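You operate a simulated robot arm through the tools that you are given. There is no shell and no other tool.

You run a simulated two-armed robot. Do the job below in one go: nothing can be reset, and whatever is moved stays where it is left.

JOB
Open the elevator door and crank the dented brown cup to the marks.
Fine: Free both door nuts. The marks are the yellow bands beside the door. Then set the pawl lever in.

The check looks at the end state, three seconds after you hand in, the way a careful person would. Anything else that was tipped, shoved, dropped, spilled or broken makes it a failure.

ROBOT AND FRAMES
Two 7-joint arms with fingered hands on one trunk that stands fixed in place. Base frame: the origin is at the foot of the trunk, x ahead of it, y to its left, z up. Lengths are in cm, angles in degrees, forces in N, time in s.
The left shoulder is at [2.1, 17, 147.3], the right one opposite. With the tool pointing down near the work surface each hand reaches from about 10 to 54 cm from the base axis, measured 20 degrees to its own side. Payload 4 kg a hand.
The TCP of each hand is the grasp point between the finger pads, 2.6 cm short of the fingertips. In the tool frame z runs along the fingers and y along their closing line. Largest opening 13.2 cm; the body of the gripper starts 7.3 cm behind the TCP. The gripper is a hand of 4 fingers: y runs from the thumb to the fingers, the wrist lies at [0, 0, -22.4] in the tool frame, and closing takes about 1.5 s.
Orientation is told as [roll, pitch, yaw] about the base's x, y, z axes, in that order, counted from this pose: with the fingers straight down and closing along the base's y, the tool's x points along the base's -x, its y along +y and its z along -z.

CONTROLS
- The arms move only by the tool move_arm. It takes "left_deltas", "right_deltas" or both (then of equal length, played together; a hand with none holds still); each is a list of rows, each a list of 7 numbers: the closure, from 0 (fully open) to 1 (shut), then the shift along the base's x, y, z in cm, then the turn, a rotation vector about the base's x, y, z in degrees. In form: [[claw, x, y, z, ax, ay, az], ...]. A call has 1 to 20 rows; each row is the pose to reach, as a shift and turn from the pose commanded when the call began. Each row takes 0.2 s and may step no farther than 5 cm and 8.6 degrees from the row before; otherwise, or with a gripper value out of range, the whole call is refused. A pose out of reach is approached as far as the arm can. The call stops where the force on the tool passes 90 N (or 10 N more than at its start, if that is more) or the arm is blocked; 0.2 s more then pass. The fingers move at their own pace (about 4.5 cm/s each) and stop on an object; they squeeze with about 22 N. The grip force told is the motor's: it shows also when the fingers shut on nothing. Time passes only in rows, and 0.2 s behind the last, so rows that repeat a pose let the fingers close. It gives the time, the measured TCP pose, the force on the tool (base axes), the opening and the grip force at its end, in the units of the frame above (readings bear some noise), with the torque about the TCP (base axes, N m) and any sound that the robot's microphone picked up, and new pictures: "views" is both (left out), scene, wrist or none (wrist: the cameras of the hands that moved).
- Cameras (640 x 400 px; columns grow to the right, rows downward): "scene" is now at [10.23, 1.46, 167.1]; the picture's right is [0.16, -0.99, -0.00], its down [-0.34, -0.06, -0.94] and it looks along [0.92, 0.15, -0.35] (base axes); focal length 243 px, centre (320, 200). "left" rides on the left gripper at [-6.8, 0.2, -9.7] in its tool frame; the picture's right is [-0.03, -1.00, 0.00], its down [0.82, -0.02, -0.58] and it looks along [0.58, -0.02, 0.82] (tool axes); focal length 270 px, centre (320, 200). "right" rides on the right gripper at [6.8, 0.2, -9.7] in its tool frame; the picture's right is [-0.02, 1.00, 0.00], its down [-0.82, -0.02, -0.58] and it looks along [-0.58, -0.01, 0.82] (tool axes); focal length 270 px, centre (320, 200). There is no depth. A picture from a camera that has moved, and an enlarged one, comes with that camera's place and axes in the base frame and with its lens.
- move_column(by): slides the trunk up (or, below 0, down) by that many cm; the arms and the scene camera ride with it, the base frame stays. It gives what a move gives, with no picture.
- preshape(shape, hand): the hand has 4 fingers and takes this shape, open, in about a second: jaw (thumb against the fingers, like two jaws); tri (thumb and two fingers); tip (a fingertip pinch); poke (one finger out to press); point (the index stretched); flat (the hand flat); cup (the hand cupped); fist (a fist). The gripper value then closes the fingers along that shape, each until it touches; the sizes above hold for jaw. It gives what a move gives, with no picture.
- aim_head(pan, tilt): turns the head with the scene camera to pan (to the left, within 86 degrees either way) and tilt (down, from -29 to 69), counted from straight ahead of the robot. It gives what a move gives, and a new picture of the scene camera.
- enlarge(camera, box): a new picture of the part [left, top, right, bottom] of that camera's present view, enlarged. No time passes.
- finish_job(): hands the job in; it is judged then, once.

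Places have to be worked out from the pictures, the camera data and where the tool is seen. Open the grippers and draw the arms clear of the work before you hand the job in, unless the task says otherwise.

The tools are called after "Emit:" as a command line: name --argument value ..., lists and objects as JSON in quotes. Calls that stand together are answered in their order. move_arm: Moves the arms, as the interface text tells. Its arguments: {"type":"object","properties":{"left_deltas":{"type":"array","items":{"type":"array","items":{"type":"number"}}},"right_deltas":{"type":"array","items":{"type":"array","items":{"type":"number"}}},"views":{"type":"string","enum":["both","scene","wrist","none"]}},"required":[]} The other tools are called the same way: move_column (by) slides the trunk up or down; preshape (shape, hand) gives the hand a shape; aim_head (pan, tilt) turns the head that bears the scene camera; enlarge (camera, box) takes an enlarged picture of a part of a camera's view; finish_job () hands the job in.

At the start:

```text
t: 0.0
left_position: [31.22, 24.91, 153.63]
left_tcp_rot: [0.0, -0.1, 0.2]
left_ft_force: [0.4, 0.0, -0.3]
left_wrist_torque: [0.0, 0.01, 0.03]
left_opening: 13.19
left_finger_force: 0.1
left_shape: jaw
right_position: [32.49, -3.8, 159.01]
right_tcp_rot: [0.1, 0.0, 0.0]
right_ft_force: [0.9, 0.4, -0.9]
right_wrist_torque: [-0.01, -0.02, -0.01]
right_opening: 13.19
right_finger_force: 0.0
right_shape: jaw
trunk travel left (down, up): [-70.0, 5.5]
head pan, tilt: [9.4, 20.3]
```

scene: 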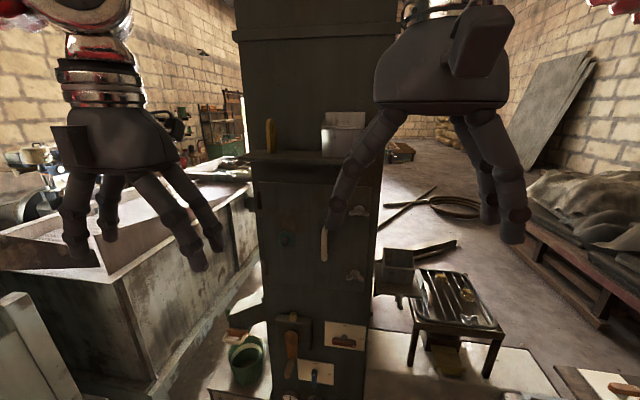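
right: 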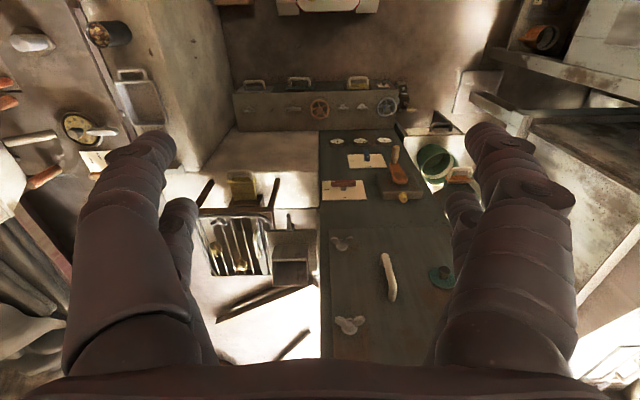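
left: 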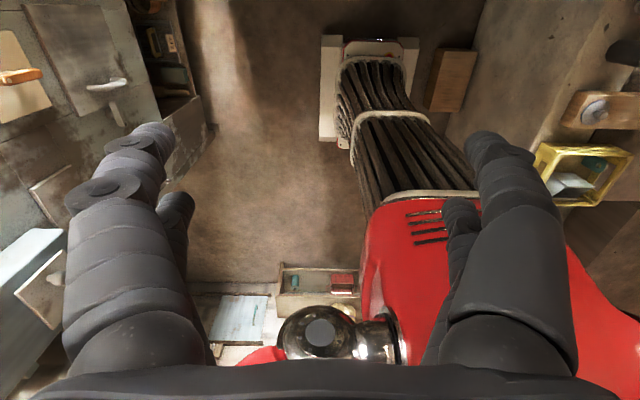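

The scene shows a dark elevator tower ahead, with a door with two wing nuts and a pale handle, and a crank below. I'll enlarge the scene picture to see details.

Emit:
enlarge --camera "scene" --box '[220, 90, 400, 300]'

Emit:
enlarge --camera "scene" --box '[200, 260, 420, 400]'

Emit:
enlarge --camera "right" --box '[200, 60, 480, 380]'

```text
1.90 times, centred on (310, 195) of scene
camera zoom: at [10.23, 1.46, 167.1], right [0.16, -0.99, 0.0], down [-0.34, -0.06, -0.94], along [0.92, 0.15, -0.35], focal length 462 px, centre (339, 210)
```

zoom: 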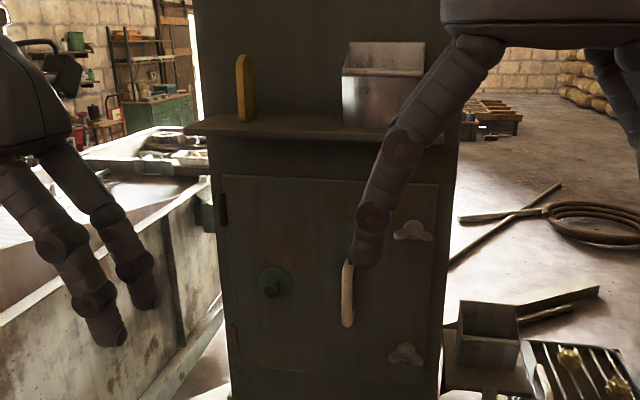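

```text
2.86 times, centred on (310, 330) of scene
camera zoom: at [10.23, 1.46, 167.1], right [0.16, -0.99, 0.0], down [-0.34, -0.06, -0.94], along [0.92, 0.15, -0.35], focal length 694 px, centre (349, -171)
```

zoom: 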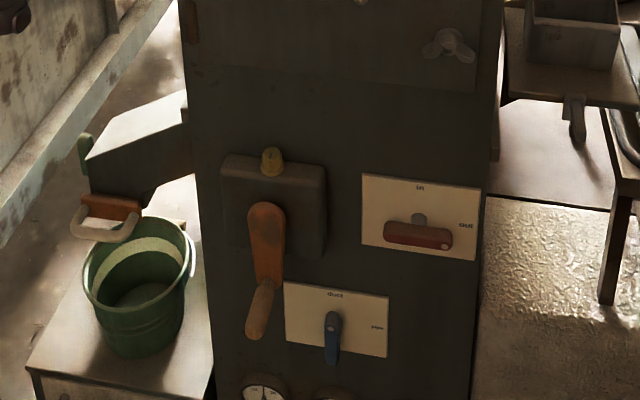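

```text
1.25 times, centred on (340, 220) of right
camera zoom: at [25.73, -3.57, 168.66], right [0.02, 1.0, 0.0], down [0.82, -0.02, 0.58], along [0.58, -0.01, -0.82], focal length 338 px, centre (295, 175)
```

zoom: 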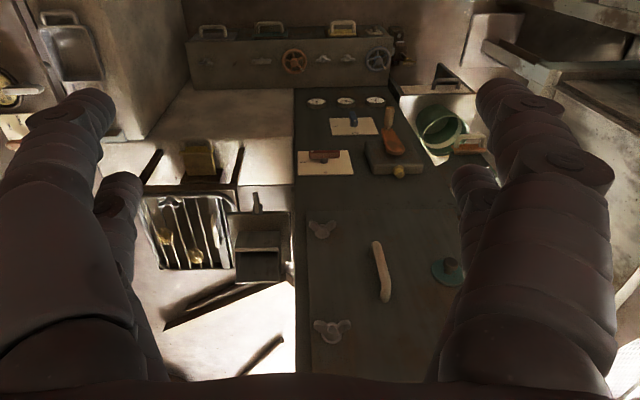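

The door front seems to be at about x≈75, with the wing nuts near y≈1, z≈140 and z≈118. I'll swing both hands to point forward and out to the sides, so the head camera sees the tower clearly.

Emit:
move_arm --left_deltas '[[0, 1, 1, 0, 0, -8, 0], [0, 2, 2, 0, 0, -16, 0], [0, 3, 3, -1, 0, -24, 0], [0, 4, 4, -1, 0, -32, 0], [0, 5, 5, -2, 0, -40, 0], [0, 6, 6, -2, 0, -48, 0], [0, 7, 7, -3, 0, -56, 0], [0, 8, 8, -3, 0, -64, 0], [0, 9, 9, -4, 0, -72, 0], [0, 10, 10, -4, 0, -80, 0], [0, 10, 11, -4, 0, -88, 0]]' --right_deltas '[[0, 1, -2, -1, 0, -8, 0], [0, 2, -4, -2, 0, -16, 0], [0, 3, -6, -3, 0, -24, 0], [0, 4, -8, -4, 0, -32, 0], [0, 5, -10, -5, 0, -40, 0], [0, 6, -12, -6, 0, -48, 0], [0, 7, -14, -7, 0, -56, 0], [0, 8, -16, -8, 0, -64, 0], [0, 9, -18, -9, 0, -72, 0], [0, 10, -20, -9, 0, -80, 0], [0, 10, -22, -9, 0, -88, 0]]' --views "both"

```text
t: 2.4
left_position: [45.82, 40.0, 150.78]
left_tcp_rot: [1.4, -88.1, -1.3]
left_ft_force: [-0.7, -0.8, -0.9]
left_wrist_torque: [0.04, 0.03, -0.01]
left_opening: 13.21
left_finger_force: 0.0
left_shape: jaw
left hand out of reach, approached as far as the arm can: row 7, 8, 9, 10, 11
right_position: [50.51, -26.95, 152.43]
right_tcp_rot: [-0.6, -88.1, 0.6]
right_ft_force: [-0.7, -0.2, 0.1]
right_wrist_torque: [0.02, -0.03, 0.02]
right_opening: 13.2
right_finger_force: 0.1
right_shape: jaw
right hand out of reach, approached as far as the arm can: row 7, 8, 9, 10, 11
trunk travel left (down, up): [-70.0, 5.5]
head pan, tilt: [9.4, 20.3]
camera scene: at [9.96, 1.29, 167.12], right [0.16, -0.99, 0.0], down [-0.34, -0.06, -0.94], along [0.93, 0.15, -0.35], focal length 243 px, centre (320, 200)
camera right: at [40.78, -26.69, 145.9], right [0.0, 1.0, 0.03], down [-0.55, -0.02, 0.83], along [0.83, -0.01, 0.55], focal length 270 px, centre (320, 200)
camera left: at [36.41, 40.16, 158.01], right [0.0, -1.0, 0.02], down [-0.6, -0.02, -0.8], along [0.8, -0.01, -0.6], focal length 270 px, centre (320, 200)
```

scene: 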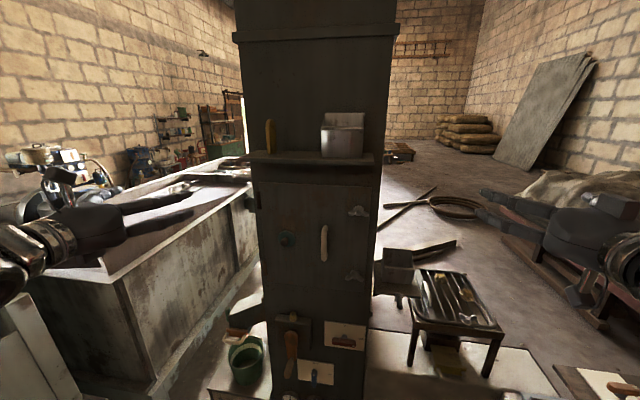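
right: 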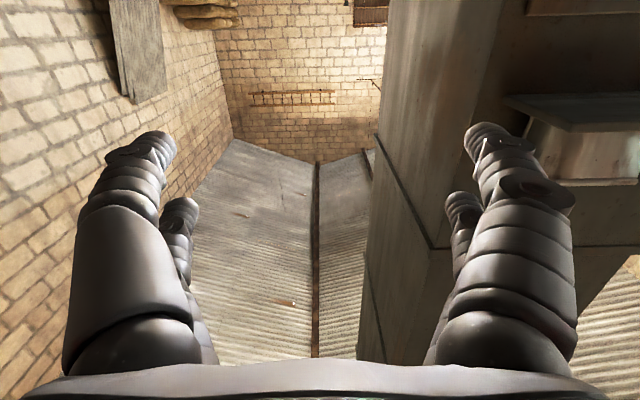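
left: 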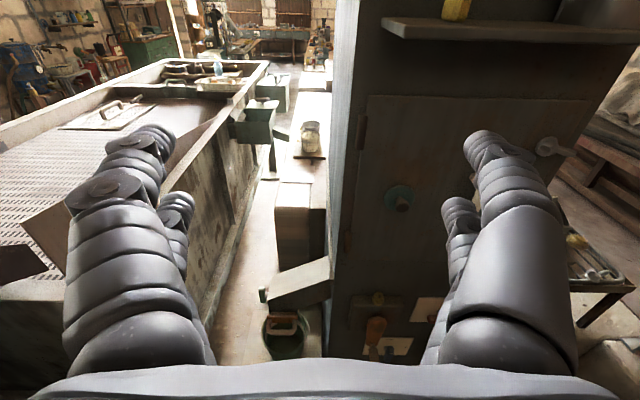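

The hands now point forward and the tower is in clear view. I'll enlarge the scene on the door and lower controls.

Emit:
enlarge --camera "scene" --box '[235, 140, 405, 290]'

Emit:
aim_head --pan 8 --tilt 42

```text
2.67 times, centred on (320, 215) of scene
camera zoom: at [9.96, 1.29, 167.12], right [0.16, -0.99, 0.0], down [-0.34, -0.06, -0.94], along [0.93, 0.15, -0.35], focal length 647 px, centre (320, 160)
```

zoom: 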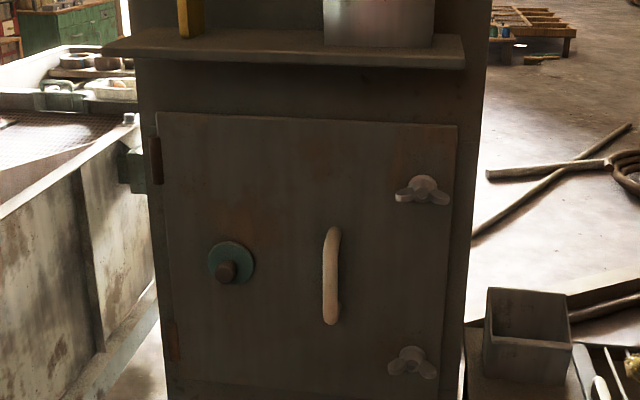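

```text
t: 3.2
left_position: [46.02, 40.07, 150.67]
left_tcp_rot: [-2.7, -87.9, 2.7]
left_ft_force: [0.9, -0.5, 1.0]
left_wrist_torque: [0.0, 0.01, -0.01]
left_opening: 13.18
left_finger_force: 0.1
left_shape: jaw
right_position: [50.87, -26.7, 152.41]
right_tcp_rot: [-0.1, -87.9, 0.1]
right_ft_force: [-1.1, 0.9, 0.0]
right_wrist_torque: [-0.01, 0.01, -0.05]
right_opening: 13.2
right_finger_force: 0.1
right_shape: jaw
trunk travel left (down, up): [-70.0, 5.5]
head pan, tilt: [8.0, 42.0]
camera scene: at [9.34, 1.09, 163.73], right [0.14, -0.99, 0.0], down [-0.66, -0.09, -0.74], along [0.74, 0.1, -0.67], focal length 243 px, centre (320, 200)
```

scene: 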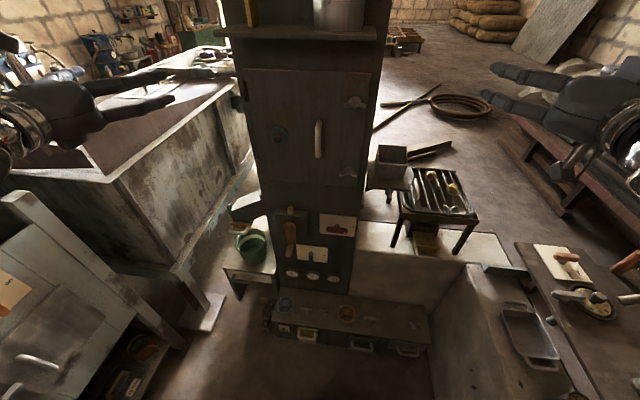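

Emit:
enlarge --camera "scene" --box '[230, 190, 390, 290]'

Emit:
enlarge --camera "scene" --box '[240, 270, 450, 400]'

Emit:
enlarge --camera "scene" --box '[220, 50, 400, 200]'

```text
4.00 times, centred on (310, 240) of scene
camera zoom: at [9.34, 1.09, 163.73], right [0.14, -0.99, 0.0], down [-0.66, -0.09, -0.74], along [0.74, 0.1, -0.67], focal length 971 px, centre (360, 40)
```

zoom: 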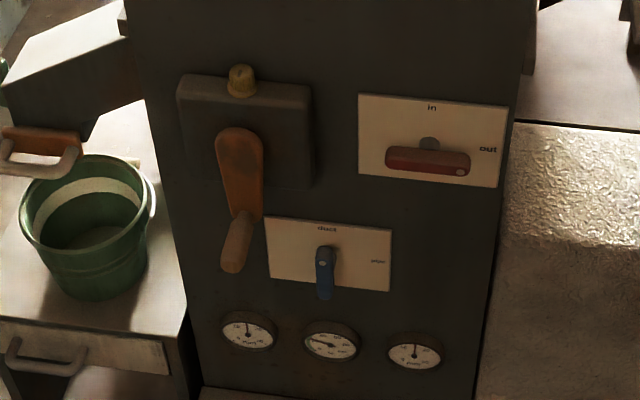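

```text
3.05 times, centred on (345, 335) of scene
camera zoom: at [9.34, 1.09, 163.73], right [0.14, -0.99, 0.0], down [-0.66, -0.09, -0.74], along [0.74, 0.1, -0.67], focal length 740 px, centre (244, -211)
```

zoom: 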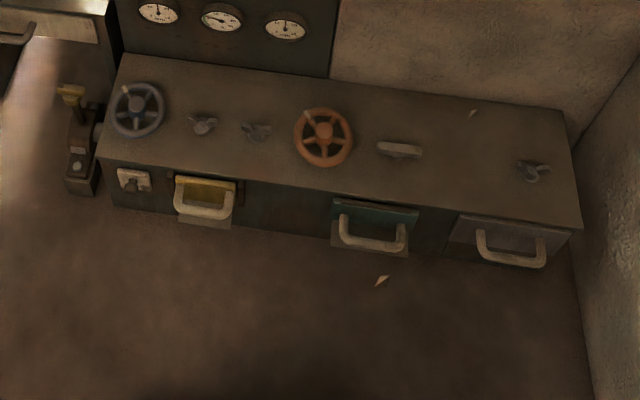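

```text
2.67 times, centred on (310, 125) of scene
camera zoom: at [9.34, 1.09, 163.73], right [0.14, -0.99, 0.0], down [-0.66, -0.09, -0.74], along [0.74, 0.1, -0.67], focal length 647 px, centre (347, 400)
```

zoom: 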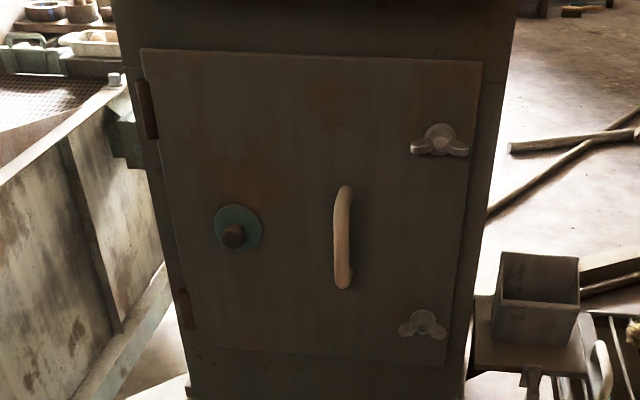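

The door spans about y −3…32, z 108…146, at x≈80. The nuts are near (79, 0.5, 138) and (79, 0.4, 115), the handle near (77, 11, 127), the crank hub near (76, 23, 88) and the pawl lever near (78, 3, 86). I'll lower the trunk 15 cm to put the shoulders at nut height.

Emit:
move_column --by -15

Emit:
aim_head --pan 3 --tilt 15

```text
t: 5.0
left_position: [46.35, 39.98, 135.67]
left_tcp_rot: [-2.6, -87.8, 2.5]
left_ft_force: [0.5, 0.2, -0.1]
left_wrist_torque: [0.01, 0.01, -0.02]
left_opening: 13.18
left_finger_force: 0.1
left_shape: jaw
right_position: [51.26, -26.73, 136.81]
right_tcp_rot: [-0.2, -87.2, 0.3]
right_ft_force: [1.0, 0.2, 0.3]
right_wrist_torque: [0.0, -0.03, -0.02]
right_opening: 13.17
right_finger_force: 0.2
right_shape: jaw
trunk travel left (down, up): [-55.0, 20.5]
head pan, tilt: [8.0, 42.0]
```

```text
t: 5.9
left_position: [46.34, 40.12, 135.6]
left_tcp_rot: [-2.3, -87.8, 2.2]
left_ft_force: [-0.2, -0.5, -0.6]
left_wrist_torque: [-0.03, -0.03, -0.01]
left_opening: 13.2
left_finger_force: 0.1
left_shape: jaw
right_position: [51.22, -26.75, 136.75]
right_tcp_rot: [-0.2, -87.2, 0.3]
right_ft_force: [-0.5, -0.3, 0.0]
right_wrist_torque: [-0.02, 0.02, 0.01]
right_opening: 13.18
right_finger_force: 0.0
right_shape: jaw
trunk travel left (down, up): [-55.0, 20.5]
head pan, tilt: [3.0, 15.0]
camera scene: at [10.85, 0.43, 152.95], right [0.05, -1.0, 0.0], down [-0.26, -0.01, -0.97], along [0.96, 0.05, -0.26], focal length 243 px, centre (320, 200)
```

scene: 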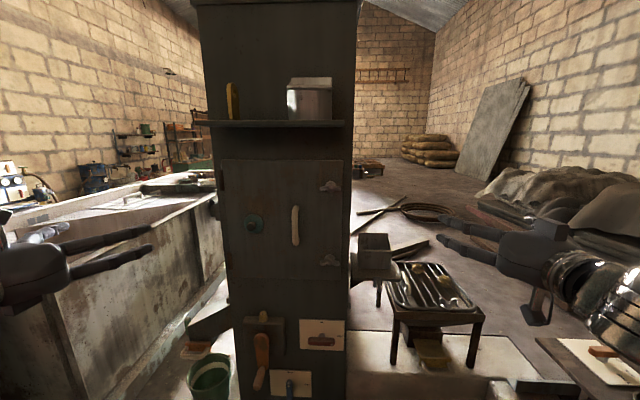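

The view is more level now. I'll enlarge the door to refine the positions of the nuts and the shelf.

Emit:
enlarge --camera "scene" --box '[200, 70, 360, 170]'

Emit:
enlarge --camera "scene" --box '[280, 165, 360, 285]'

```text
4.00 times, centred on (280, 120) of scene
camera zoom: at [10.85, 0.43, 152.95], right [0.05, -1.0, 0.0], down [-0.26, -0.01, -0.97], along [0.96, 0.05, -0.26], focal length 971 px, centre (480, 520)
```

zoom: 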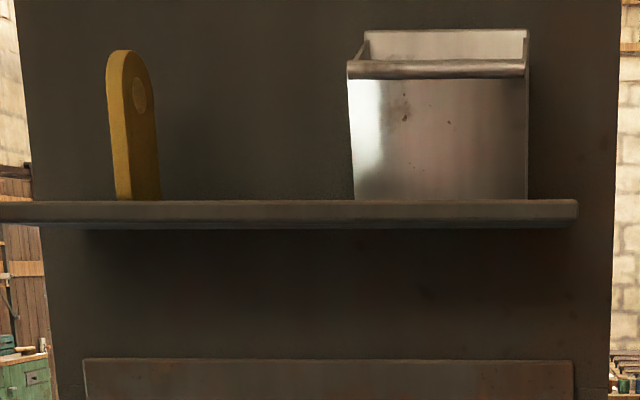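

```text
3.33 times, centred on (320, 225) of scene
camera zoom: at [10.85, 0.43, 152.95], right [0.05, -1.0, 0.0], down [-0.26, -0.01, -0.97], along [0.96, 0.05, -0.26], focal length 809 px, centre (320, 117)
```

zoom: 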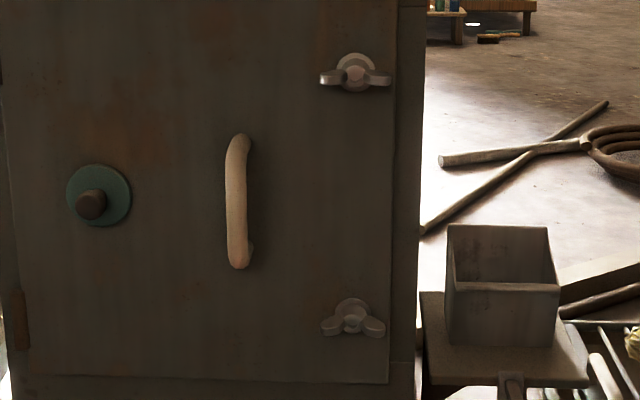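

Refined from this view: upper nut at about (79, 1, 138), lower nut at about (79, 0.9, 114), wings horizontal and about 6 cm across. I'll test rolling the right hand +90° in free space, so that its fingers close vertically on the wings, while moving toward the nut.

Emit:
move_arm --right_deltas '[[0, 0.5, 1.5, 0, 8, 0, 0], [0, 1, 3, 0, 16, 0, 0], [0, 1.5, 4.5, 0, 24, 0, 0], [0, 2, 6, 0, 32, 0, 0], [0, 2.5, 7.5, 0, 40, 0, 0], [0, 3, 9, 0, 48, 0, 0], [0, 3.5, 10.5, 0, 56, 0, 0], [0, 4, 12, 0, 64, 0, 0], [0, 4.5, 13.5, 0, 72, 0, 0], [0, 5, 15, 0, 80, 0, 0], [0, 5.5, 16.5, 0, 88, 0, 0], [0, 6, 18, 0, 90, 0, 0]]' --views "both"

```text
t: 8.5
left_position: [46.35, 40.02, 135.5]
left_tcp_rot: [-2.9, -87.8, 2.8]
left_ft_force: [0.5, -1.0, -0.2]
left_wrist_torque: [-0.03, -0.03, -0.01]
left_opening: 13.22
left_finger_force: 0.0
left_shape: jaw
right_position: [57.2, -8.83, 136.71]
right_tcp_rot: [89.9, 0.0, -87.2]
right_ft_force: [0.1, 1.0, 0.5]
right_wrist_torque: [-0.03, -0.04, 0.0]
right_opening: 13.17
right_finger_force: 0.0
right_shape: jaw
trunk travel left (down, up): [-55.0, 20.5]
head pan, tilt: [3.0, 15.0]
camera scene: at [10.87, 0.48, 152.95], right [0.05, -1.0, 0.0], down [-0.26, -0.01, -0.97], along [0.96, 0.05, -0.26], focal length 243 px, centre (320, 200)
camera right: at [47.29, -2.41, 136.84], right [0.0, -0.03, 1.0], down [-0.54, -0.84, -0.02], along [0.84, -0.54, -0.02], focal length 270 px, centre (320, 200)
```

scene: 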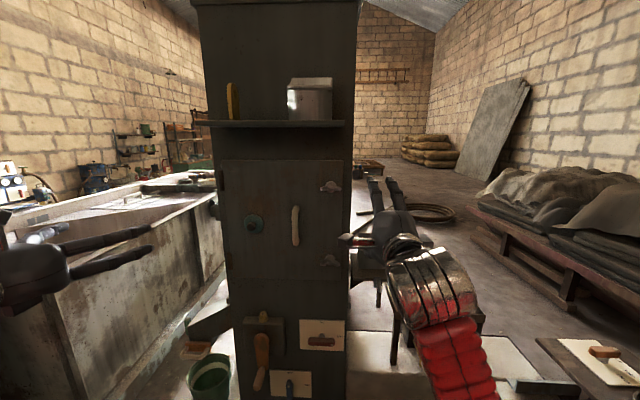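
right: 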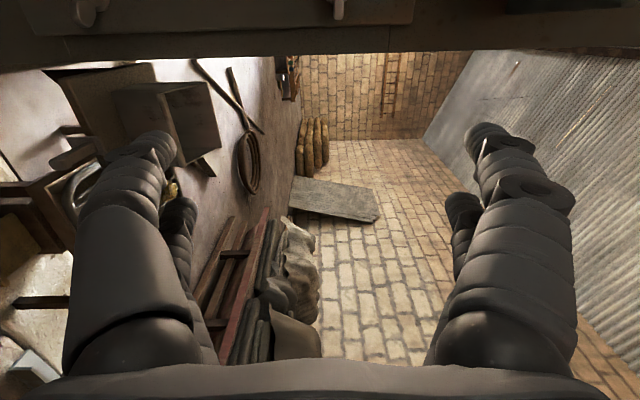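

Roll +90° is reachable. I'll square up the tool and bring the hand in front of the upper nut with a standoff of about 10 cm, then look.

Emit:
move_arm --right_deltas '[[0, 2, 2.5, 0.5, 0, 0, -1], [0, 4, 5, 1, 0, 0, -2], [0, 7, 7.5, 1.4, 0, 0, -2.8], [0, 9.5, 9.8, 1.4, 0, 0, -2.8], [0, 10.8, 9.8, 1.4, 0, 0, -2.8]]' --views "both"

```text
t: 9.7
left_position: [46.39, 40.07, 135.55]
left_tcp_rot: [-3.0, -87.7, 2.9]
left_ft_force: [-0.7, -0.6, 0.5]
left_wrist_torque: [0.01, -0.02, -0.01]
left_opening: 13.21
left_finger_force: 0.1
left_shape: jaw
right_position: [68.77, -0.12, 137.48]
right_tcp_rot: [90.0, -1.4, -91.3]
right_ft_force: [-0.5, 0.1, 0.2]
right_wrist_torque: [0.01, 0.0, -0.02]
right_opening: 13.18
right_finger_force: 0.0
right_shape: jaw
trunk travel left (down, up): [-55.0, 20.5]
head pan, tilt: [3.0, 15.0]
camera scene: at [10.86, 0.49, 152.95], right [0.05, -1.0, 0.0], down [-0.26, -0.01, -0.97], along [0.96, 0.05, -0.26], focal length 243 px, centre (320, 200)
camera right: at [59.19, 6.92, 137.42], right [0.0, 0.0, 1.0], down [-0.6, -0.8, 0.0], along [0.8, -0.6, 0.0], focal length 270 px, centre (320, 200)
```

scene: 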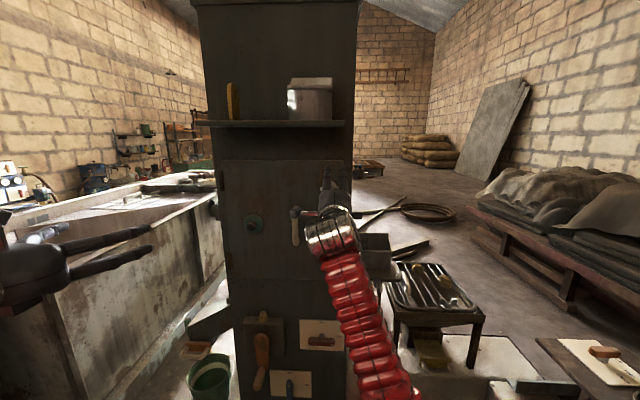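
right: 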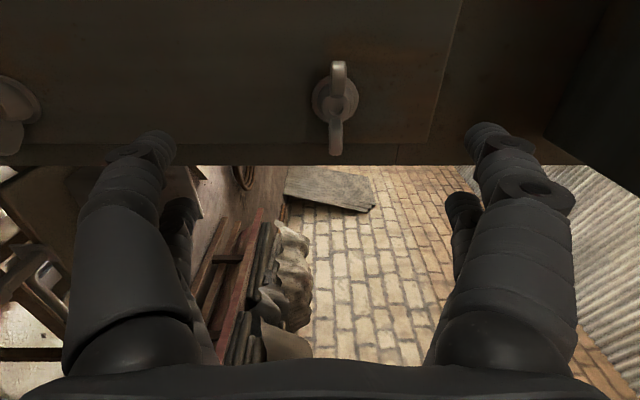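

The camera puts the nut at about y 0.9, z 138.4, with wings spanning y −2.5…3.5. The hand landed about 1 cm off, so I'll correct the pose and advance to straddle the wings, still open.

Emit:
move_arm --right_deltas '[[0, 0, 0.5, 0.5, 1.4, 0, 1.3], [0, 2, 1.0, 0.9, 1.4, 0, 1.3], [0, 4.5, 1.0, 0.9, 1.4, 0, 1.3]]' --views "wrist"

```text
t: 10.7
left_position: [46.4, 39.96, 135.63]
left_tcp_rot: [-1.9, -87.8, 1.8]
left_ft_force: [-0.6, 0.3, 0.6]
left_wrist_torque: [-0.02, -0.02, 0.04]
left_opening: 13.19
left_finger_force: 0.0
left_shape: jaw
right_position: [73.5, -1.01, 138.12]
right_tcp_rot: [90.0, -0.9, -91.3]
right_ft_force: [-0.2, -0.2, -0.2]
right_wrist_torque: [-0.02, 0.02, -0.02]
right_opening: 13.22
right_finger_force: 0.0
right_shape: jaw
trunk travel left (down, up): [-55.0, 20.5]
head pan, tilt: [3.0, 15.0]
stopped in row 3 (right hand): the arm was blocked; the commanded pose is now the measured one
camera right: at [64.18, 6.26, 138.08], right [0.0, -0.01, 1.0], down [-0.6, -0.8, -0.01], along [0.8, -0.6, -0.01], focal length 270 px, centre (320, 200)
```

right: 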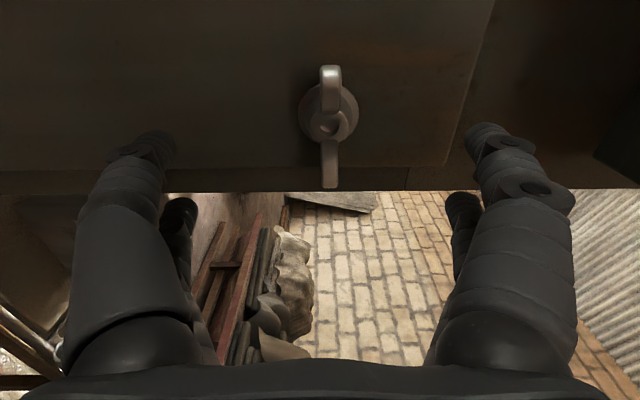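

The arm reports being blocked short of the target with no force on the tool, which looks like a joint limit. I'll look at the scene to see the arm's shape.

Emit:
aim_head --pan -8 --tilt 30

```text
t: 11.5
left_position: [46.44, 39.99, 135.6]
left_tcp_rot: [-2.5, -87.7, 2.4]
left_ft_force: [-0.4, 0.2, 0.2]
left_wrist_torque: [0.02, 0.0, -0.04]
left_opening: 13.2
left_finger_force: 0.0
left_shape: jaw
right_position: [73.64, -0.82, 137.94]
right_tcp_rot: [90.0, -0.8, -91.4]
right_ft_force: [-0.6, 0.8, 0.4]
right_wrist_torque: [0.02, -0.05, 0.0]
right_opening: 13.2
right_finger_force: 0.0
right_shape: jaw
trunk travel left (down, up): [-55.0, 20.5]
head pan, tilt: [-8.0, 30.0]
camera scene: at [10.5, -1.31, 150.54], right [-0.14, -0.99, 0.0], down [-0.5, 0.07, -0.87], along [0.86, -0.12, -0.5], focal length 243 px, centre (320, 200)
```

scene: 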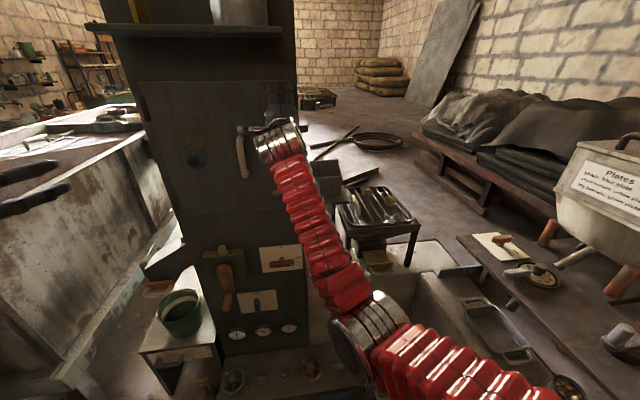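

The arm is hyper-twisted at roll +90. The more natural side for this hand should be roll 0…−180, so I'll back off and roll the other way.

Emit:
move_arm --right_deltas '[[0, -3, 0, 0, 0, 0, 0], [0, -6, 0, 0, 0, 0, 0], [0, -9, -1, 0, 0, 0, 0], [0, -9, -1, 0, -8.5, 0, 0], [0, -9, -1, 0, -17, 0, 0], [0, -9, -1, 0, -25.5, 0, 0], [0, -9, -1, 0, -34, 0, 0], [0, -9, -1, 0, -42.5, 0, 0], [0, -9, -1, 0, -51, 0, 0], [0, -9, -1, 0, -59.5, 0, 0], [0, -9, -1, 0, -68, 0, 0], [0, -9, -1, 0, -76.5, 0, 0], [0, -9, -1, 0, -85, 0, 0], [0, -9, -1, 0, -93.5, 0, 0], [0, -9, -1, 0, -102, 0, 0], [0, -9, -1, 0, -110.5, 0, 0], [0, -9, -1, 0, -119, 0, 0], [0, -9, -1, 0, -127.5, 0, 0], [0, -9, -1, 0, -136, 0, 0], [0, -9, -1, 0, -144.5, 0, 0]]' --views "scene"

```text
t: 15.7
left_position: [46.35, 40.0, 135.65]
left_tcp_rot: [-2.3, -87.8, 2.2]
left_ft_force: [-0.2, -0.6, -0.7]
left_wrist_torque: [0.03, 0.02, -0.01]
left_opening: 13.2
left_finger_force: 0.0
left_shape: jaw
right_position: [64.45, -1.68, 138.04]
right_tcp_rot: [-90.8, -34.8, 91.3]
right_ft_force: [-0.2, 0.8, 0.2]
right_wrist_torque: [-0.01, 0.02, -0.02]
right_opening: 13.19
right_finger_force: 0.0
right_shape: jaw
trunk travel left (down, up): [-55.0, 20.5]
head pan, tilt: [-8.0, 30.0]
camera scene: at [10.5, -1.33, 150.53], right [-0.14, -0.99, 0.0], down [-0.5, 0.07, -0.87], along [0.86, -0.12, -0.5], focal length 243 px, centre (320, 200)
```

scene: 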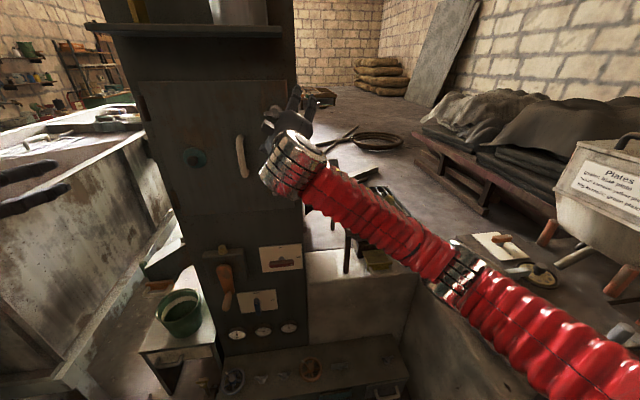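

The roll went through smoothly and the arm now has an elbow-out shape. I'll finish rolling to −90° and line up in front of the upper nut.

Emit:
move_arm --right_deltas '[[0, 0, 0.5, 0, -8.5, 0, 0], [0, 0, 1, 0.2, -17, 0, -0.8], [0, 1, 2, 0.4, -25.5, 0, -0.8], [0, 2, 2.6, 0.4, -34.8, 0, -0.8], [0, 3.5, 2.6, 0.4, -34.8, 0, -0.8], [0, 3.5, 2.6, 0.4, -34.8, 0, -0.8]]' --views "both"

```text
refused: row 4 steps farther than a row can; nothing moved
```

Emit:
move_arm --right_deltas '[[0, 0, 0.5, 0, -8.5, 0, 0], [0, 0, 1, 0.2, -17, 0, -0.8], [0, 1, 2, 0.4, -25.5, 0, -0.8], [0, 2, 2.6, 0.4, -33, 0, -0.8], [0, 3.5, 2.6, 0.4, -34.8, 0, -0.8], [0, 3.5, 2.6, 0.4, -34.8, 0, -0.8]]' --views "both"

```text
t: 17.1
left_position: [46.37, 39.97, 135.63]
left_tcp_rot: [-2.5, -87.8, 2.4]
left_ft_force: [-0.1, 0.5, 0.6]
left_wrist_torque: [-0.03, 0.01, 0.0]
left_opening: 13.2
left_finger_force: 0.1
left_shape: jaw
right_position: [67.93, 0.99, 138.48]
right_tcp_rot: [-90.3, 0.0, 90.3]
right_ft_force: [0.7, -0.7, 0.0]
right_wrist_torque: [0.02, 0.03, 0.01]
right_opening: 13.18
right_finger_force: 0.0
right_shape: jaw
trunk travel left (down, up): [-55.0, 20.5]
head pan, tilt: [-8.0, 30.0]
camera scene: at [10.48, -1.31, 150.53], right [-0.14, -0.99, 0.0], down [-0.5, 0.07, -0.87], along [0.86, -0.12, -0.5], focal length 243 px, centre (320, 200)
camera right: at [58.42, -5.77, 138.12], right [0.0, 0.03, -1.0], down [-0.58, 0.81, 0.02], along [0.81, 0.58, 0.02], focal length 270 px, centre (320, 200)
```

scene: 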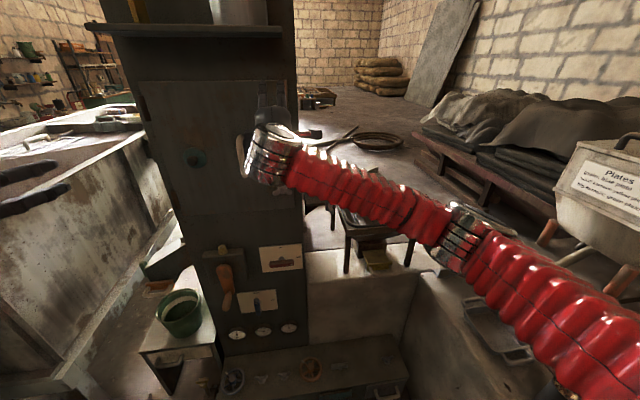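
right: 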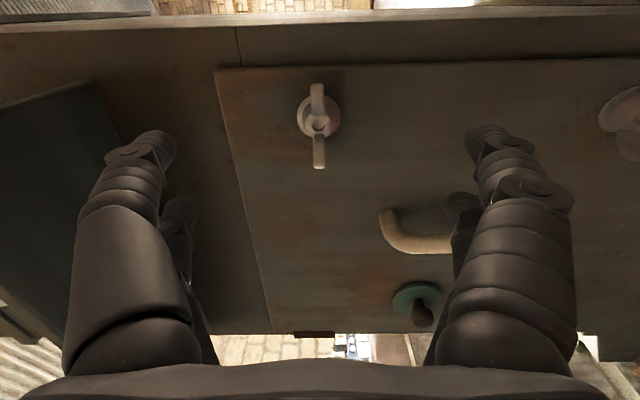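

The pose is accurate now: hand at (67.9, 1.0, 138.5), roll −90. Triangulation puts the nut centre at y≈1.0, z≈138.45 with wing tips at x≈76.3, so I'll advance to x≈76 with the fingers open.

Emit:
move_arm --right_deltas '[[0, 3, 0, 0, 0, 0, 0], [0, 6, 0, 0, 0, 0, 0], [0, 8.0, 0, 0, 0, 0, 0], [0, 8.0, 0, 0, 0, 0, 0]]' --views "both"

```text
t: 18.1
left_position: [46.38, 39.91, 135.57]
left_tcp_rot: [-2.3, -87.8, 2.3]
left_ft_force: [-0.5, -0.8, 0.1]
left_wrist_torque: [-0.01, -0.06, 0.01]
left_opening: 13.21
left_finger_force: 0.1
left_shape: jaw
right_position: [75.86, 0.96, 138.34]
right_tcp_rot: [-90.3, -0.1, 90.3]
right_ft_force: [-0.2, 0.2, 0.7]
right_wrist_torque: [0.03, -0.04, -0.02]
right_opening: 13.18
right_finger_force: 0.1
right_shape: jaw
trunk travel left (down, up): [-55.0, 20.5]
head pan, tilt: [-8.0, 30.0]
camera scene: at [10.48, -1.33, 150.53], right [-0.14, -0.99, 0.0], down [-0.5, 0.07, -0.87], along [0.86, -0.12, -0.5], focal length 243 px, centre (320, 200)
camera right: at [66.48, -5.85, 138.13], right [0.0, 0.03, -1.0], down [-0.58, 0.81, 0.02], along [0.81, 0.58, 0.02], focal length 270 px, centre (320, 200)
```

scene: 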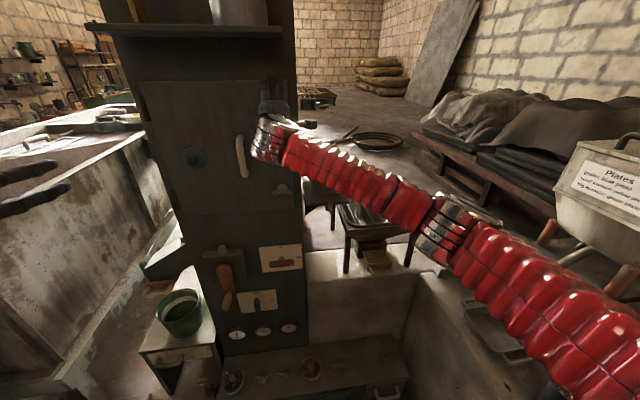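
right: 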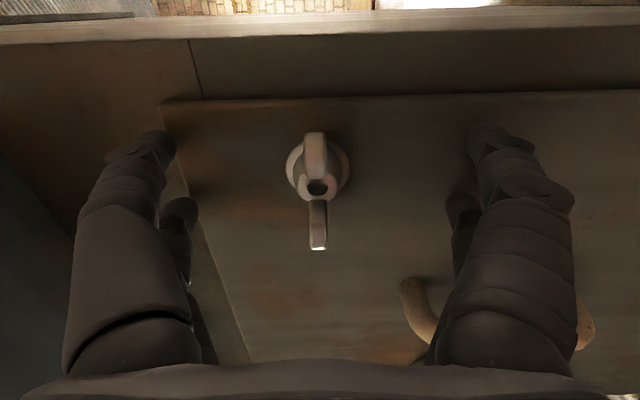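

The fingers straddle the nut with the hub centred between them. I'll close on the wings.

Emit:
move_arm --right_deltas '[[1, 0, 0, 0, 0, 0, 0], [1, 0, 0, 0, 0, 0, 0], [1, 0, 0, 0, 0, 0, 0], [1, 0, 0, 0, 0, 0, 0], [1, 0, 0, 0, 0, 0, 0], [1, 0, 0, 0, 0, 0, 0], [1, 0, 0, 0, 0, 0, 0], [1, 0, 0, 0, 0, 0, 0], [1, 0, 0, 0, 0, 0, 0]]' --views "wrist"

```text
t: 20.1
left_position: [46.55, 40.01, 135.51]
left_tcp_rot: [-2.9, -87.7, 2.7]
left_ft_force: [-0.1, -0.5, 0.8]
left_wrist_torque: [-0.02, 0.03, -0.01]
left_opening: 13.2
left_finger_force: 0.0
left_shape: jaw
right_position: [76.02, 1.01, 138.4]
right_tcp_rot: [-90.3, 0.0, 90.3]
right_ft_force: [6.6, 2.8, 5.0]
right_wrist_torque: [-0.12, -0.15, -0.13]
right_opening: 0.34
right_finger_force: 22.1
right_shape: jaw
trunk travel left (down, up): [-55.0, 20.5]
head pan, tilt: [-8.0, 30.0]
camera right: at [66.59, -5.81, 138.13], right [0.0, 0.03, -1.0], down [-0.58, 0.81, 0.02], along [0.81, 0.58, 0.02], focal length 270 px, centre (320, 200)
```

right: 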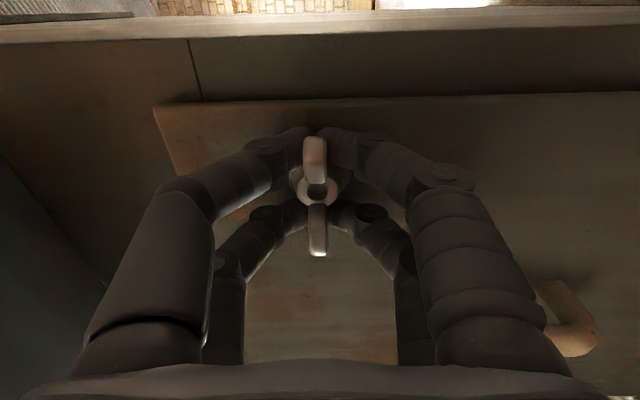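

All four fingers grip the wings either side of the hub. I'll try a counter-clockwise turn (negative about x) of 30° first and watch the torque.

Emit:
move_arm --right_deltas '[[1, 0, 0, 0, -8, 0, 0], [1, 0, 0, 0, -16, 0, 0], [1, 0, 0, 0, -24, 0, 0], [1, 0, 0, 0, -30, 0, 0]]' --views "wrist"

```text
t: 21.1
left_position: [46.39, 40.07, 135.64]
left_tcp_rot: [-2.1, -87.7, 2.1]
left_ft_force: [0.0, 0.2, 0.4]
left_wrist_torque: [-0.02, 0.01, 0.01]
left_opening: 13.19
left_finger_force: 0.1
left_shape: jaw
right_position: [76.06, 0.92, 138.29]
right_tcp_rot: [-90.1, 30.0, 90.4]
right_ft_force: [5.8, -0.3, 5.0]
right_wrist_torque: [0.13, -0.11, -0.09]
right_opening: 0.29
right_finger_force: 21.4
right_shape: jaw
trunk travel left (down, up): [-55.0, 20.5]
head pan, tilt: [-8.0, 30.0]
camera right: at [66.6, -5.06, 141.61], right [0.0, -0.48, -0.88], down [-0.58, 0.71, -0.39], along [0.81, 0.51, -0.28], focal length 270 px, centre (320, 200)
```

right: 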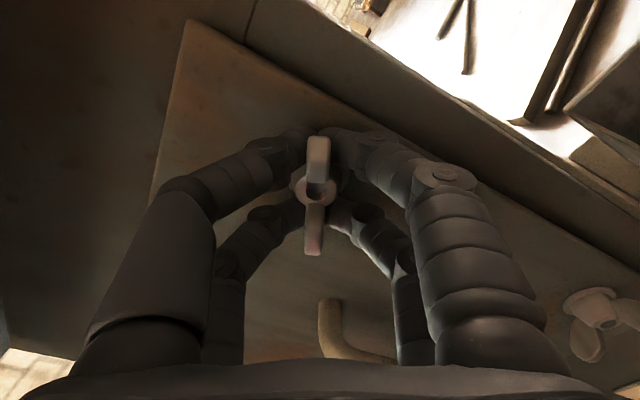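

The nut turned with the hand at low torque. I'll continue another 60°.

Emit:
move_arm --right_deltas '[[1, 0, 0, 0, -8, 0, 0], [1, 0, 0, 0, -16, 0, 0], [1, 0, 0, 0, -24, 0, 0], [1, 0, 0, 0, -32, 0, 0], [1, 0, 0, 0, -40, 0, 0], [1, 0, 0, 0, -48, 0, 0], [1, 0, 0, 0, -56, 0, 0], [1, 0, 0, 0, -64, 0, 0]]' --views "wrist"

```text
t: 22.9
left_position: [46.51, 39.91, 135.66]
left_tcp_rot: [-2.1, -87.6, 2.1]
left_ft_force: [0.1, -0.3, -0.3]
left_wrist_torque: [0.0, 0.03, -0.01]
left_opening: 13.21
left_finger_force: 0.1
left_shape: jaw
right_position: [76.07, 0.96, 138.52]
right_tcp_rot: [86.9, 86.1, -92.8]
right_ft_force: [13.5, -1.0, 13.6]
right_wrist_torque: [0.14, -0.32, -0.04]
right_opening: 0.24
right_finger_force: 21.8
right_shape: jaw
trunk travel left (down, up): [-55.0, 20.5]
head pan, tilt: [-8.0, 30.0]
camera right: at [66.59, 1.28, 145.34], right [0.0, -1.0, 0.04], down [-0.58, -0.04, -0.81], along [0.81, -0.02, -0.58], focal length 270 px, centre (320, 200)
```

right: 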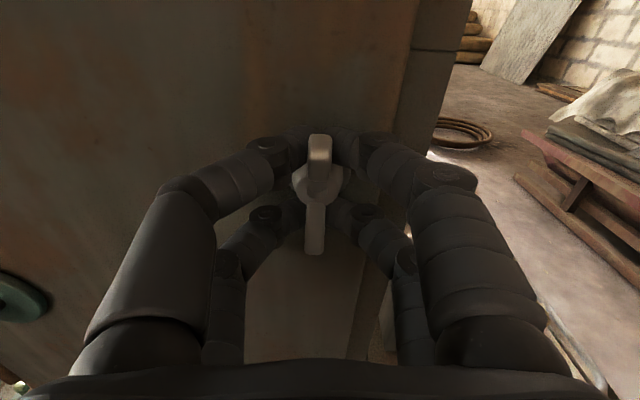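

About 94° turned. I'll check how much further this wrist rolls, another 24°, watching the forces.

Emit:
move_arm --right_deltas '[[1, 0, 0, 0, -8, 0, 0], [1, 0, 0, 0, -16, 0, 0], [1, 0, 0, 0, -24, 0, 0]]' --views "wrist"

```text
t: 23.7
left_position: [46.41, 40.09, 135.63]
left_tcp_rot: [-2.2, -87.8, 2.2]
left_ft_force: [-0.4, 0.3, 0.0]
left_wrist_torque: [0.01, 0.02, 0.01]
left_opening: 13.19
left_finger_force: 0.1
left_shape: jaw
right_position: [76.11, 0.89, 138.4]
right_tcp_rot: [89.1, 62.0, -90.7]
right_ft_force: [11.4, -1.4, 11.9]
right_wrist_torque: [0.85, -0.38, -0.13]
right_opening: 0.06
right_finger_force: 22.0
right_shape: jaw
trunk travel left (down, up): [-55.0, 20.5]
head pan, tilt: [-8.0, 30.0]
camera right: at [66.58, 4.07, 144.64], right [0.0, -0.9, 0.45], down [-0.58, -0.36, -0.73], along [0.81, -0.26, -0.52], focal length 270 px, centre (320, 200)
```

right: 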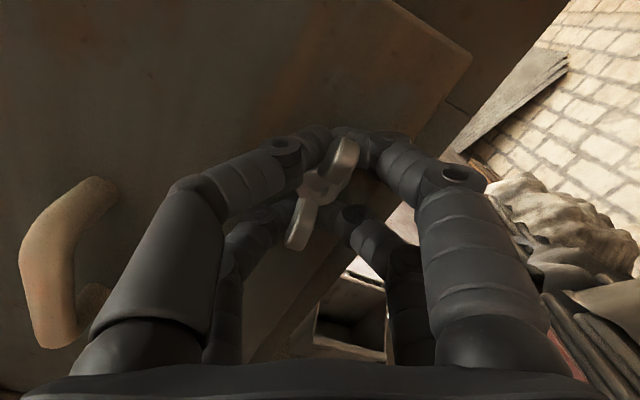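

In the last turn the nut stayed behind while torque rose to 0.85 Nm, so it has reached a stop at about 90°, with the wings vertical. I'll open the fingers here and back straight off to check.

Emit:
move_arm --right_deltas '[[0, 0, 0, 0, 0, 0, 0], [0, 0, 0, 0, 0, 0, 0], [0, 0, 0, 0, 0, 0, 0], [0, 0, 0, 0, 0, 0, 0], [0, 0, 0, 0, 0, 0, 0], [0, 0, 0, 0, 0, 0, 0], [0, 0, 0, 0, 0, 0, 0], [0, -3, 0, 0, 0, 0, 0], [0, -6, 0, 0, 0, 0, 0], [0, -9, 0, 0, 0, 0, 0]]' --views "both"

```text
t: 25.9
left_position: [46.3, 40.08, 135.66]
left_tcp_rot: [-2.4, -87.8, 2.4]
left_ft_force: [-0.5, 0.1, -0.8]
left_wrist_torque: [0.0, 0.02, 0.03]
left_opening: 13.2
left_finger_force: 0.1
left_shape: jaw
right_position: [66.89, 1.08, 138.62]
right_tcp_rot: [89.2, 62.0, -90.6]
right_ft_force: [-0.4, 0.2, -0.4]
right_wrist_torque: [-0.03, 0.01, 0.0]
right_opening: 13.21
right_finger_force: 0.1
right_shape: jaw
trunk travel left (down, up): [-55.0, 20.5]
head pan, tilt: [-8.0, 30.0]
camera scene: at [10.37, -1.31, 150.54], right [-0.14, -0.99, 0.0], down [-0.49, 0.07, -0.87], along [0.86, -0.12, -0.5], focal length 243 px, centre (320, 200)
camera right: at [57.34, 4.14, 144.71], right [0.0, -0.9, 0.45], down [-0.58, -0.37, -0.73], along [0.81, -0.26, -0.52], focal length 270 px, centre (320, 200)
```

scene: 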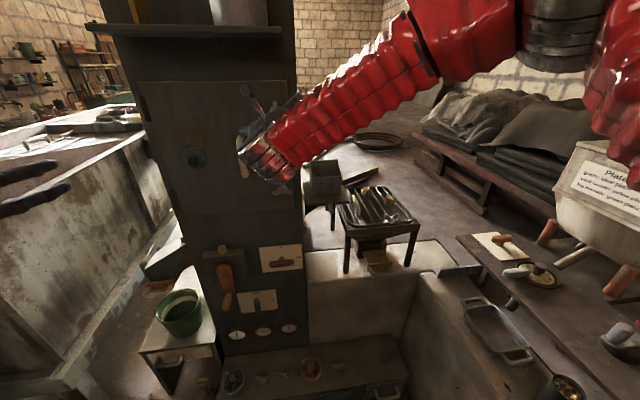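
right: 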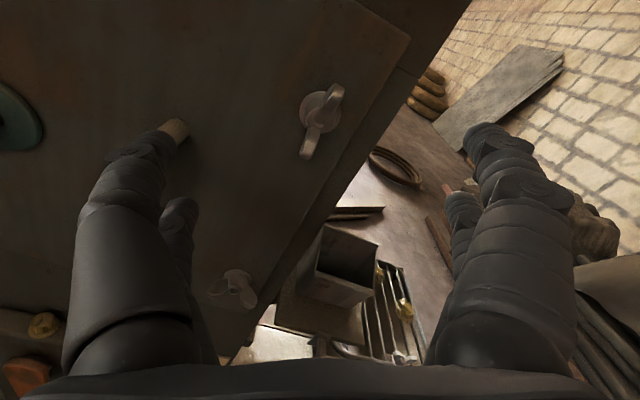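

The upper nut's wings are now vertical. Next I roll the hand back to −90° away from the door, then check what is on the right side before lowering the trunk for the lower nut.

Emit:
move_arm --right_deltas '[[0, 0, 0, 0, 8.4, 0, 0], [0, 0, 0, 0, 16.8, 0, 0], [0, 0, 0, 0, 25.2, 0, 0], [0, 0, 0, 0, 33.6, 0, 0], [0, 0, 0, 0, 42, 0, 0], [0, 0, 0, 0, 50.4, 0, 0], [0, 0, 0, 0, 58.8, 0, 0], [0, 0, 0, 0, 67.2, 0, 0], [0, 0, 0, 0, 75.6, 0, 0], [0, 0, 0, 0, 84, 0, 0], [0, 0, 0, 0, 92.4, 0, 0], [0, 0, 0, 0, 100.8, 0, 0], [0, 0, 0, 0, 109.2, 0, 0], [0, 0, 0, 0, 117.6, 0, 0]]' --views "wrist"

Emit:
aim_head --pan -45 --tilt 45

```text
t: 28.9
left_position: [46.43, 40.0, 135.57]
left_tcp_rot: [-2.5, -87.7, 2.4]
left_ft_force: [0.1, 0.9, 0.0]
left_wrist_torque: [0.0, 0.0, -0.01]
left_opening: 13.2
left_finger_force: 0.0
left_shape: jaw
right_position: [66.97, 1.1, 138.39]
right_tcp_rot: [-90.2, 0.2, 90.3]
right_ft_force: [-0.3, -0.5, -0.1]
right_wrist_torque: [-0.01, 0.01, 0.02]
right_opening: 13.19
right_finger_force: 0.0
right_shape: jaw
trunk travel left (down, up): [-55.0, 20.5]
head pan, tilt: [-8.0, 30.0]
camera right: at [57.5, -5.77, 138.18], right [0.0, 0.02, -1.0], down [-0.58, 0.81, 0.02], along [0.81, 0.58, 0.02], focal length 270 px, centre (320, 200)
```

right: 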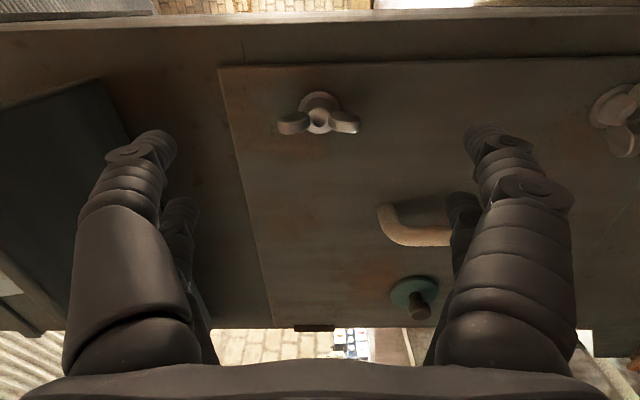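

```text
t: 29.9
left_position: [46.38, 39.93, 135.69]
left_tcp_rot: [-2.3, -87.7, 2.2]
left_ft_force: [-0.1, -0.2, -0.1]
left_wrist_torque: [-0.02, 0.01, -0.01]
left_opening: 13.21
left_finger_force: 0.0
left_shape: jaw
right_position: [66.93, 1.0, 138.42]
right_tcp_rot: [-90.2, 0.4, 90.4]
right_ft_force: [-0.4, -0.3, 0.0]
right_wrist_torque: [0.03, 0.01, -0.03]
right_opening: 13.19
right_finger_force: 0.0
right_shape: jaw
trunk travel left (down, up): [-55.0, 20.5]
head pan, tilt: [-45.0, 45.0]
camera scene: at [7.31, -5.8, 148.28], right [-0.71, -0.71, 0.0], down [-0.5, 0.5, -0.71], along [0.5, -0.5, -0.71], focal length 243 px, centre (320, 200)
```

scene: 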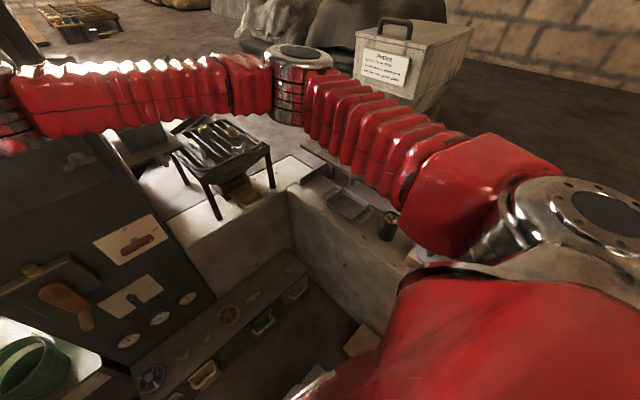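

The wrist view confirms the upper nut's wings stand vertical. The right elbow has clearance to the benches; I'll check the left side before lowering too.

Emit:
aim_head --pan 50 --tilt 45

```text
t: 31.6
left_position: [46.5, 39.99, 135.75]
left_tcp_rot: [-2.5, -87.7, 2.4]
left_ft_force: [1.1, 0.7, 1.6]
left_wrist_torque: [-0.01, 0.0, -0.01]
left_opening: 13.2
left_finger_force: 0.0
left_shape: jaw
right_position: [67.0, 1.07, 138.39]
right_tcp_rot: [-90.1, 0.3, 90.3]
right_ft_force: [1.0, 0.4, -0.3]
right_wrist_torque: [-0.01, -0.01, 0.02]
right_opening: 13.19
right_finger_force: 0.0
right_shape: jaw
trunk travel left (down, up): [-55.0, 20.5]
head pan, tilt: [50.0, 45.0]
camera scene: at [6.78, 6.17, 148.27], right [0.77, -0.64, 0.0], down [-0.46, -0.54, -0.71], along [0.45, 0.54, -0.71], focal length 243 px, centre (320, 200)
```

scene: 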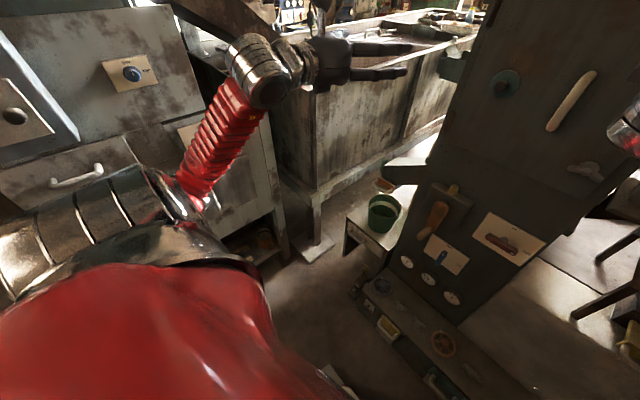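

The left cabinet is far, at y≈88, so lowering is safe. I'll drop the trunk 24 cm so the right hand comes level with the lower nut.

Emit:
move_column --by -24

Emit:
aim_head --pan 3 --tilt 10

Emit:
enlarge --camera "right" --box '[160, 0, 480, 200]'

```text
t: 34.1
left_position: [49.66, 40.17, 106.1]
left_tcp_rot: [-0.8, -80.8, 0.6]
left_ft_force: [-0.6, 0.3, 0.0]
left_wrist_torque: [-0.03, -0.01, -0.02]
left_opening: 13.18
left_finger_force: 0.1
left_shape: jaw
right_position: [66.97, 1.02, 114.55]
right_tcp_rot: [-90.3, 0.3, 90.3]
right_ft_force: [0.2, -0.3, -0.3]
right_wrist_torque: [0.02, -0.03, -0.02]
right_opening: 13.21
right_finger_force: 0.1
right_shape: jaw
trunk travel left (down, up): [-31.0, 44.5]
head pan, tilt: [50.0, 45.0]
```

```text
t: 35.3
left_position: [49.76, 40.09, 106.09]
left_tcp_rot: [-0.8, -80.8, 0.6]
left_ft_force: [-0.2, 0.7, -0.4]
left_wrist_torque: [-0.02, -0.01, 0.04]
left_opening: 13.2
left_finger_force: 0.0
left_shape: jaw
right_position: [67.02, 0.99, 114.29]
right_tcp_rot: [-90.2, 0.3, 90.3]
right_ft_force: [0.3, -0.1, -0.6]
right_wrist_torque: [-0.02, 0.03, 0.0]
right_opening: 13.22
right_finger_force: 0.1
right_shape: jaw
trunk travel left (down, up): [-31.0, 44.5]
head pan, tilt: [3.0, 10.0]
camera scene: at [15.56, 0.44, 129.52], right [0.05, -1.0, 0.0], down [-0.17, -0.01, -0.98], along [0.98, 0.05, -0.18], focal length 243 px, centre (320, 200)
```

scene: 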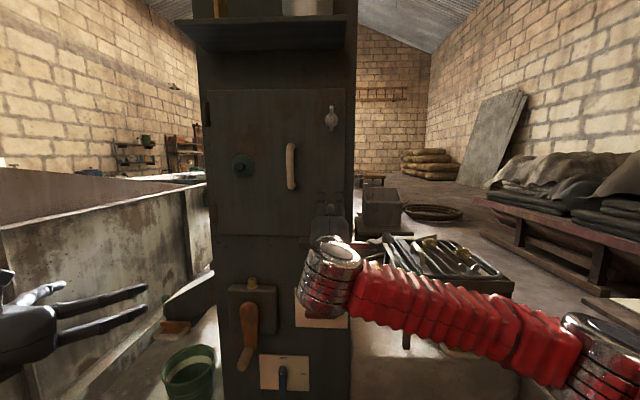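

```text
2.00 times, centred on (320, 100) of right
camera zoom: at [57.49, -5.77, 114.21], right [0.0, 0.02, -1.0], down [-0.58, 0.81, 0.01], along [0.81, 0.58, 0.01], focal length 541 px, centre (320, 400)
```

zoom: 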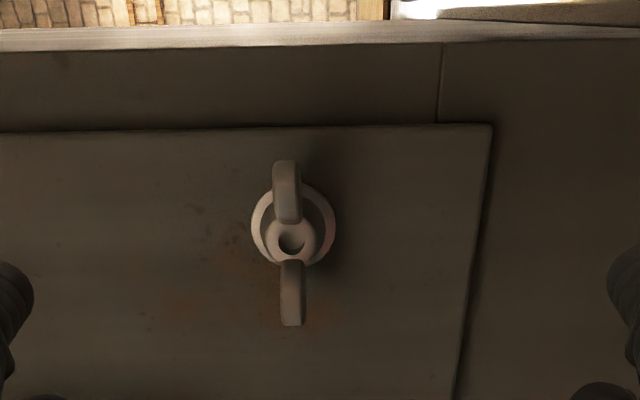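

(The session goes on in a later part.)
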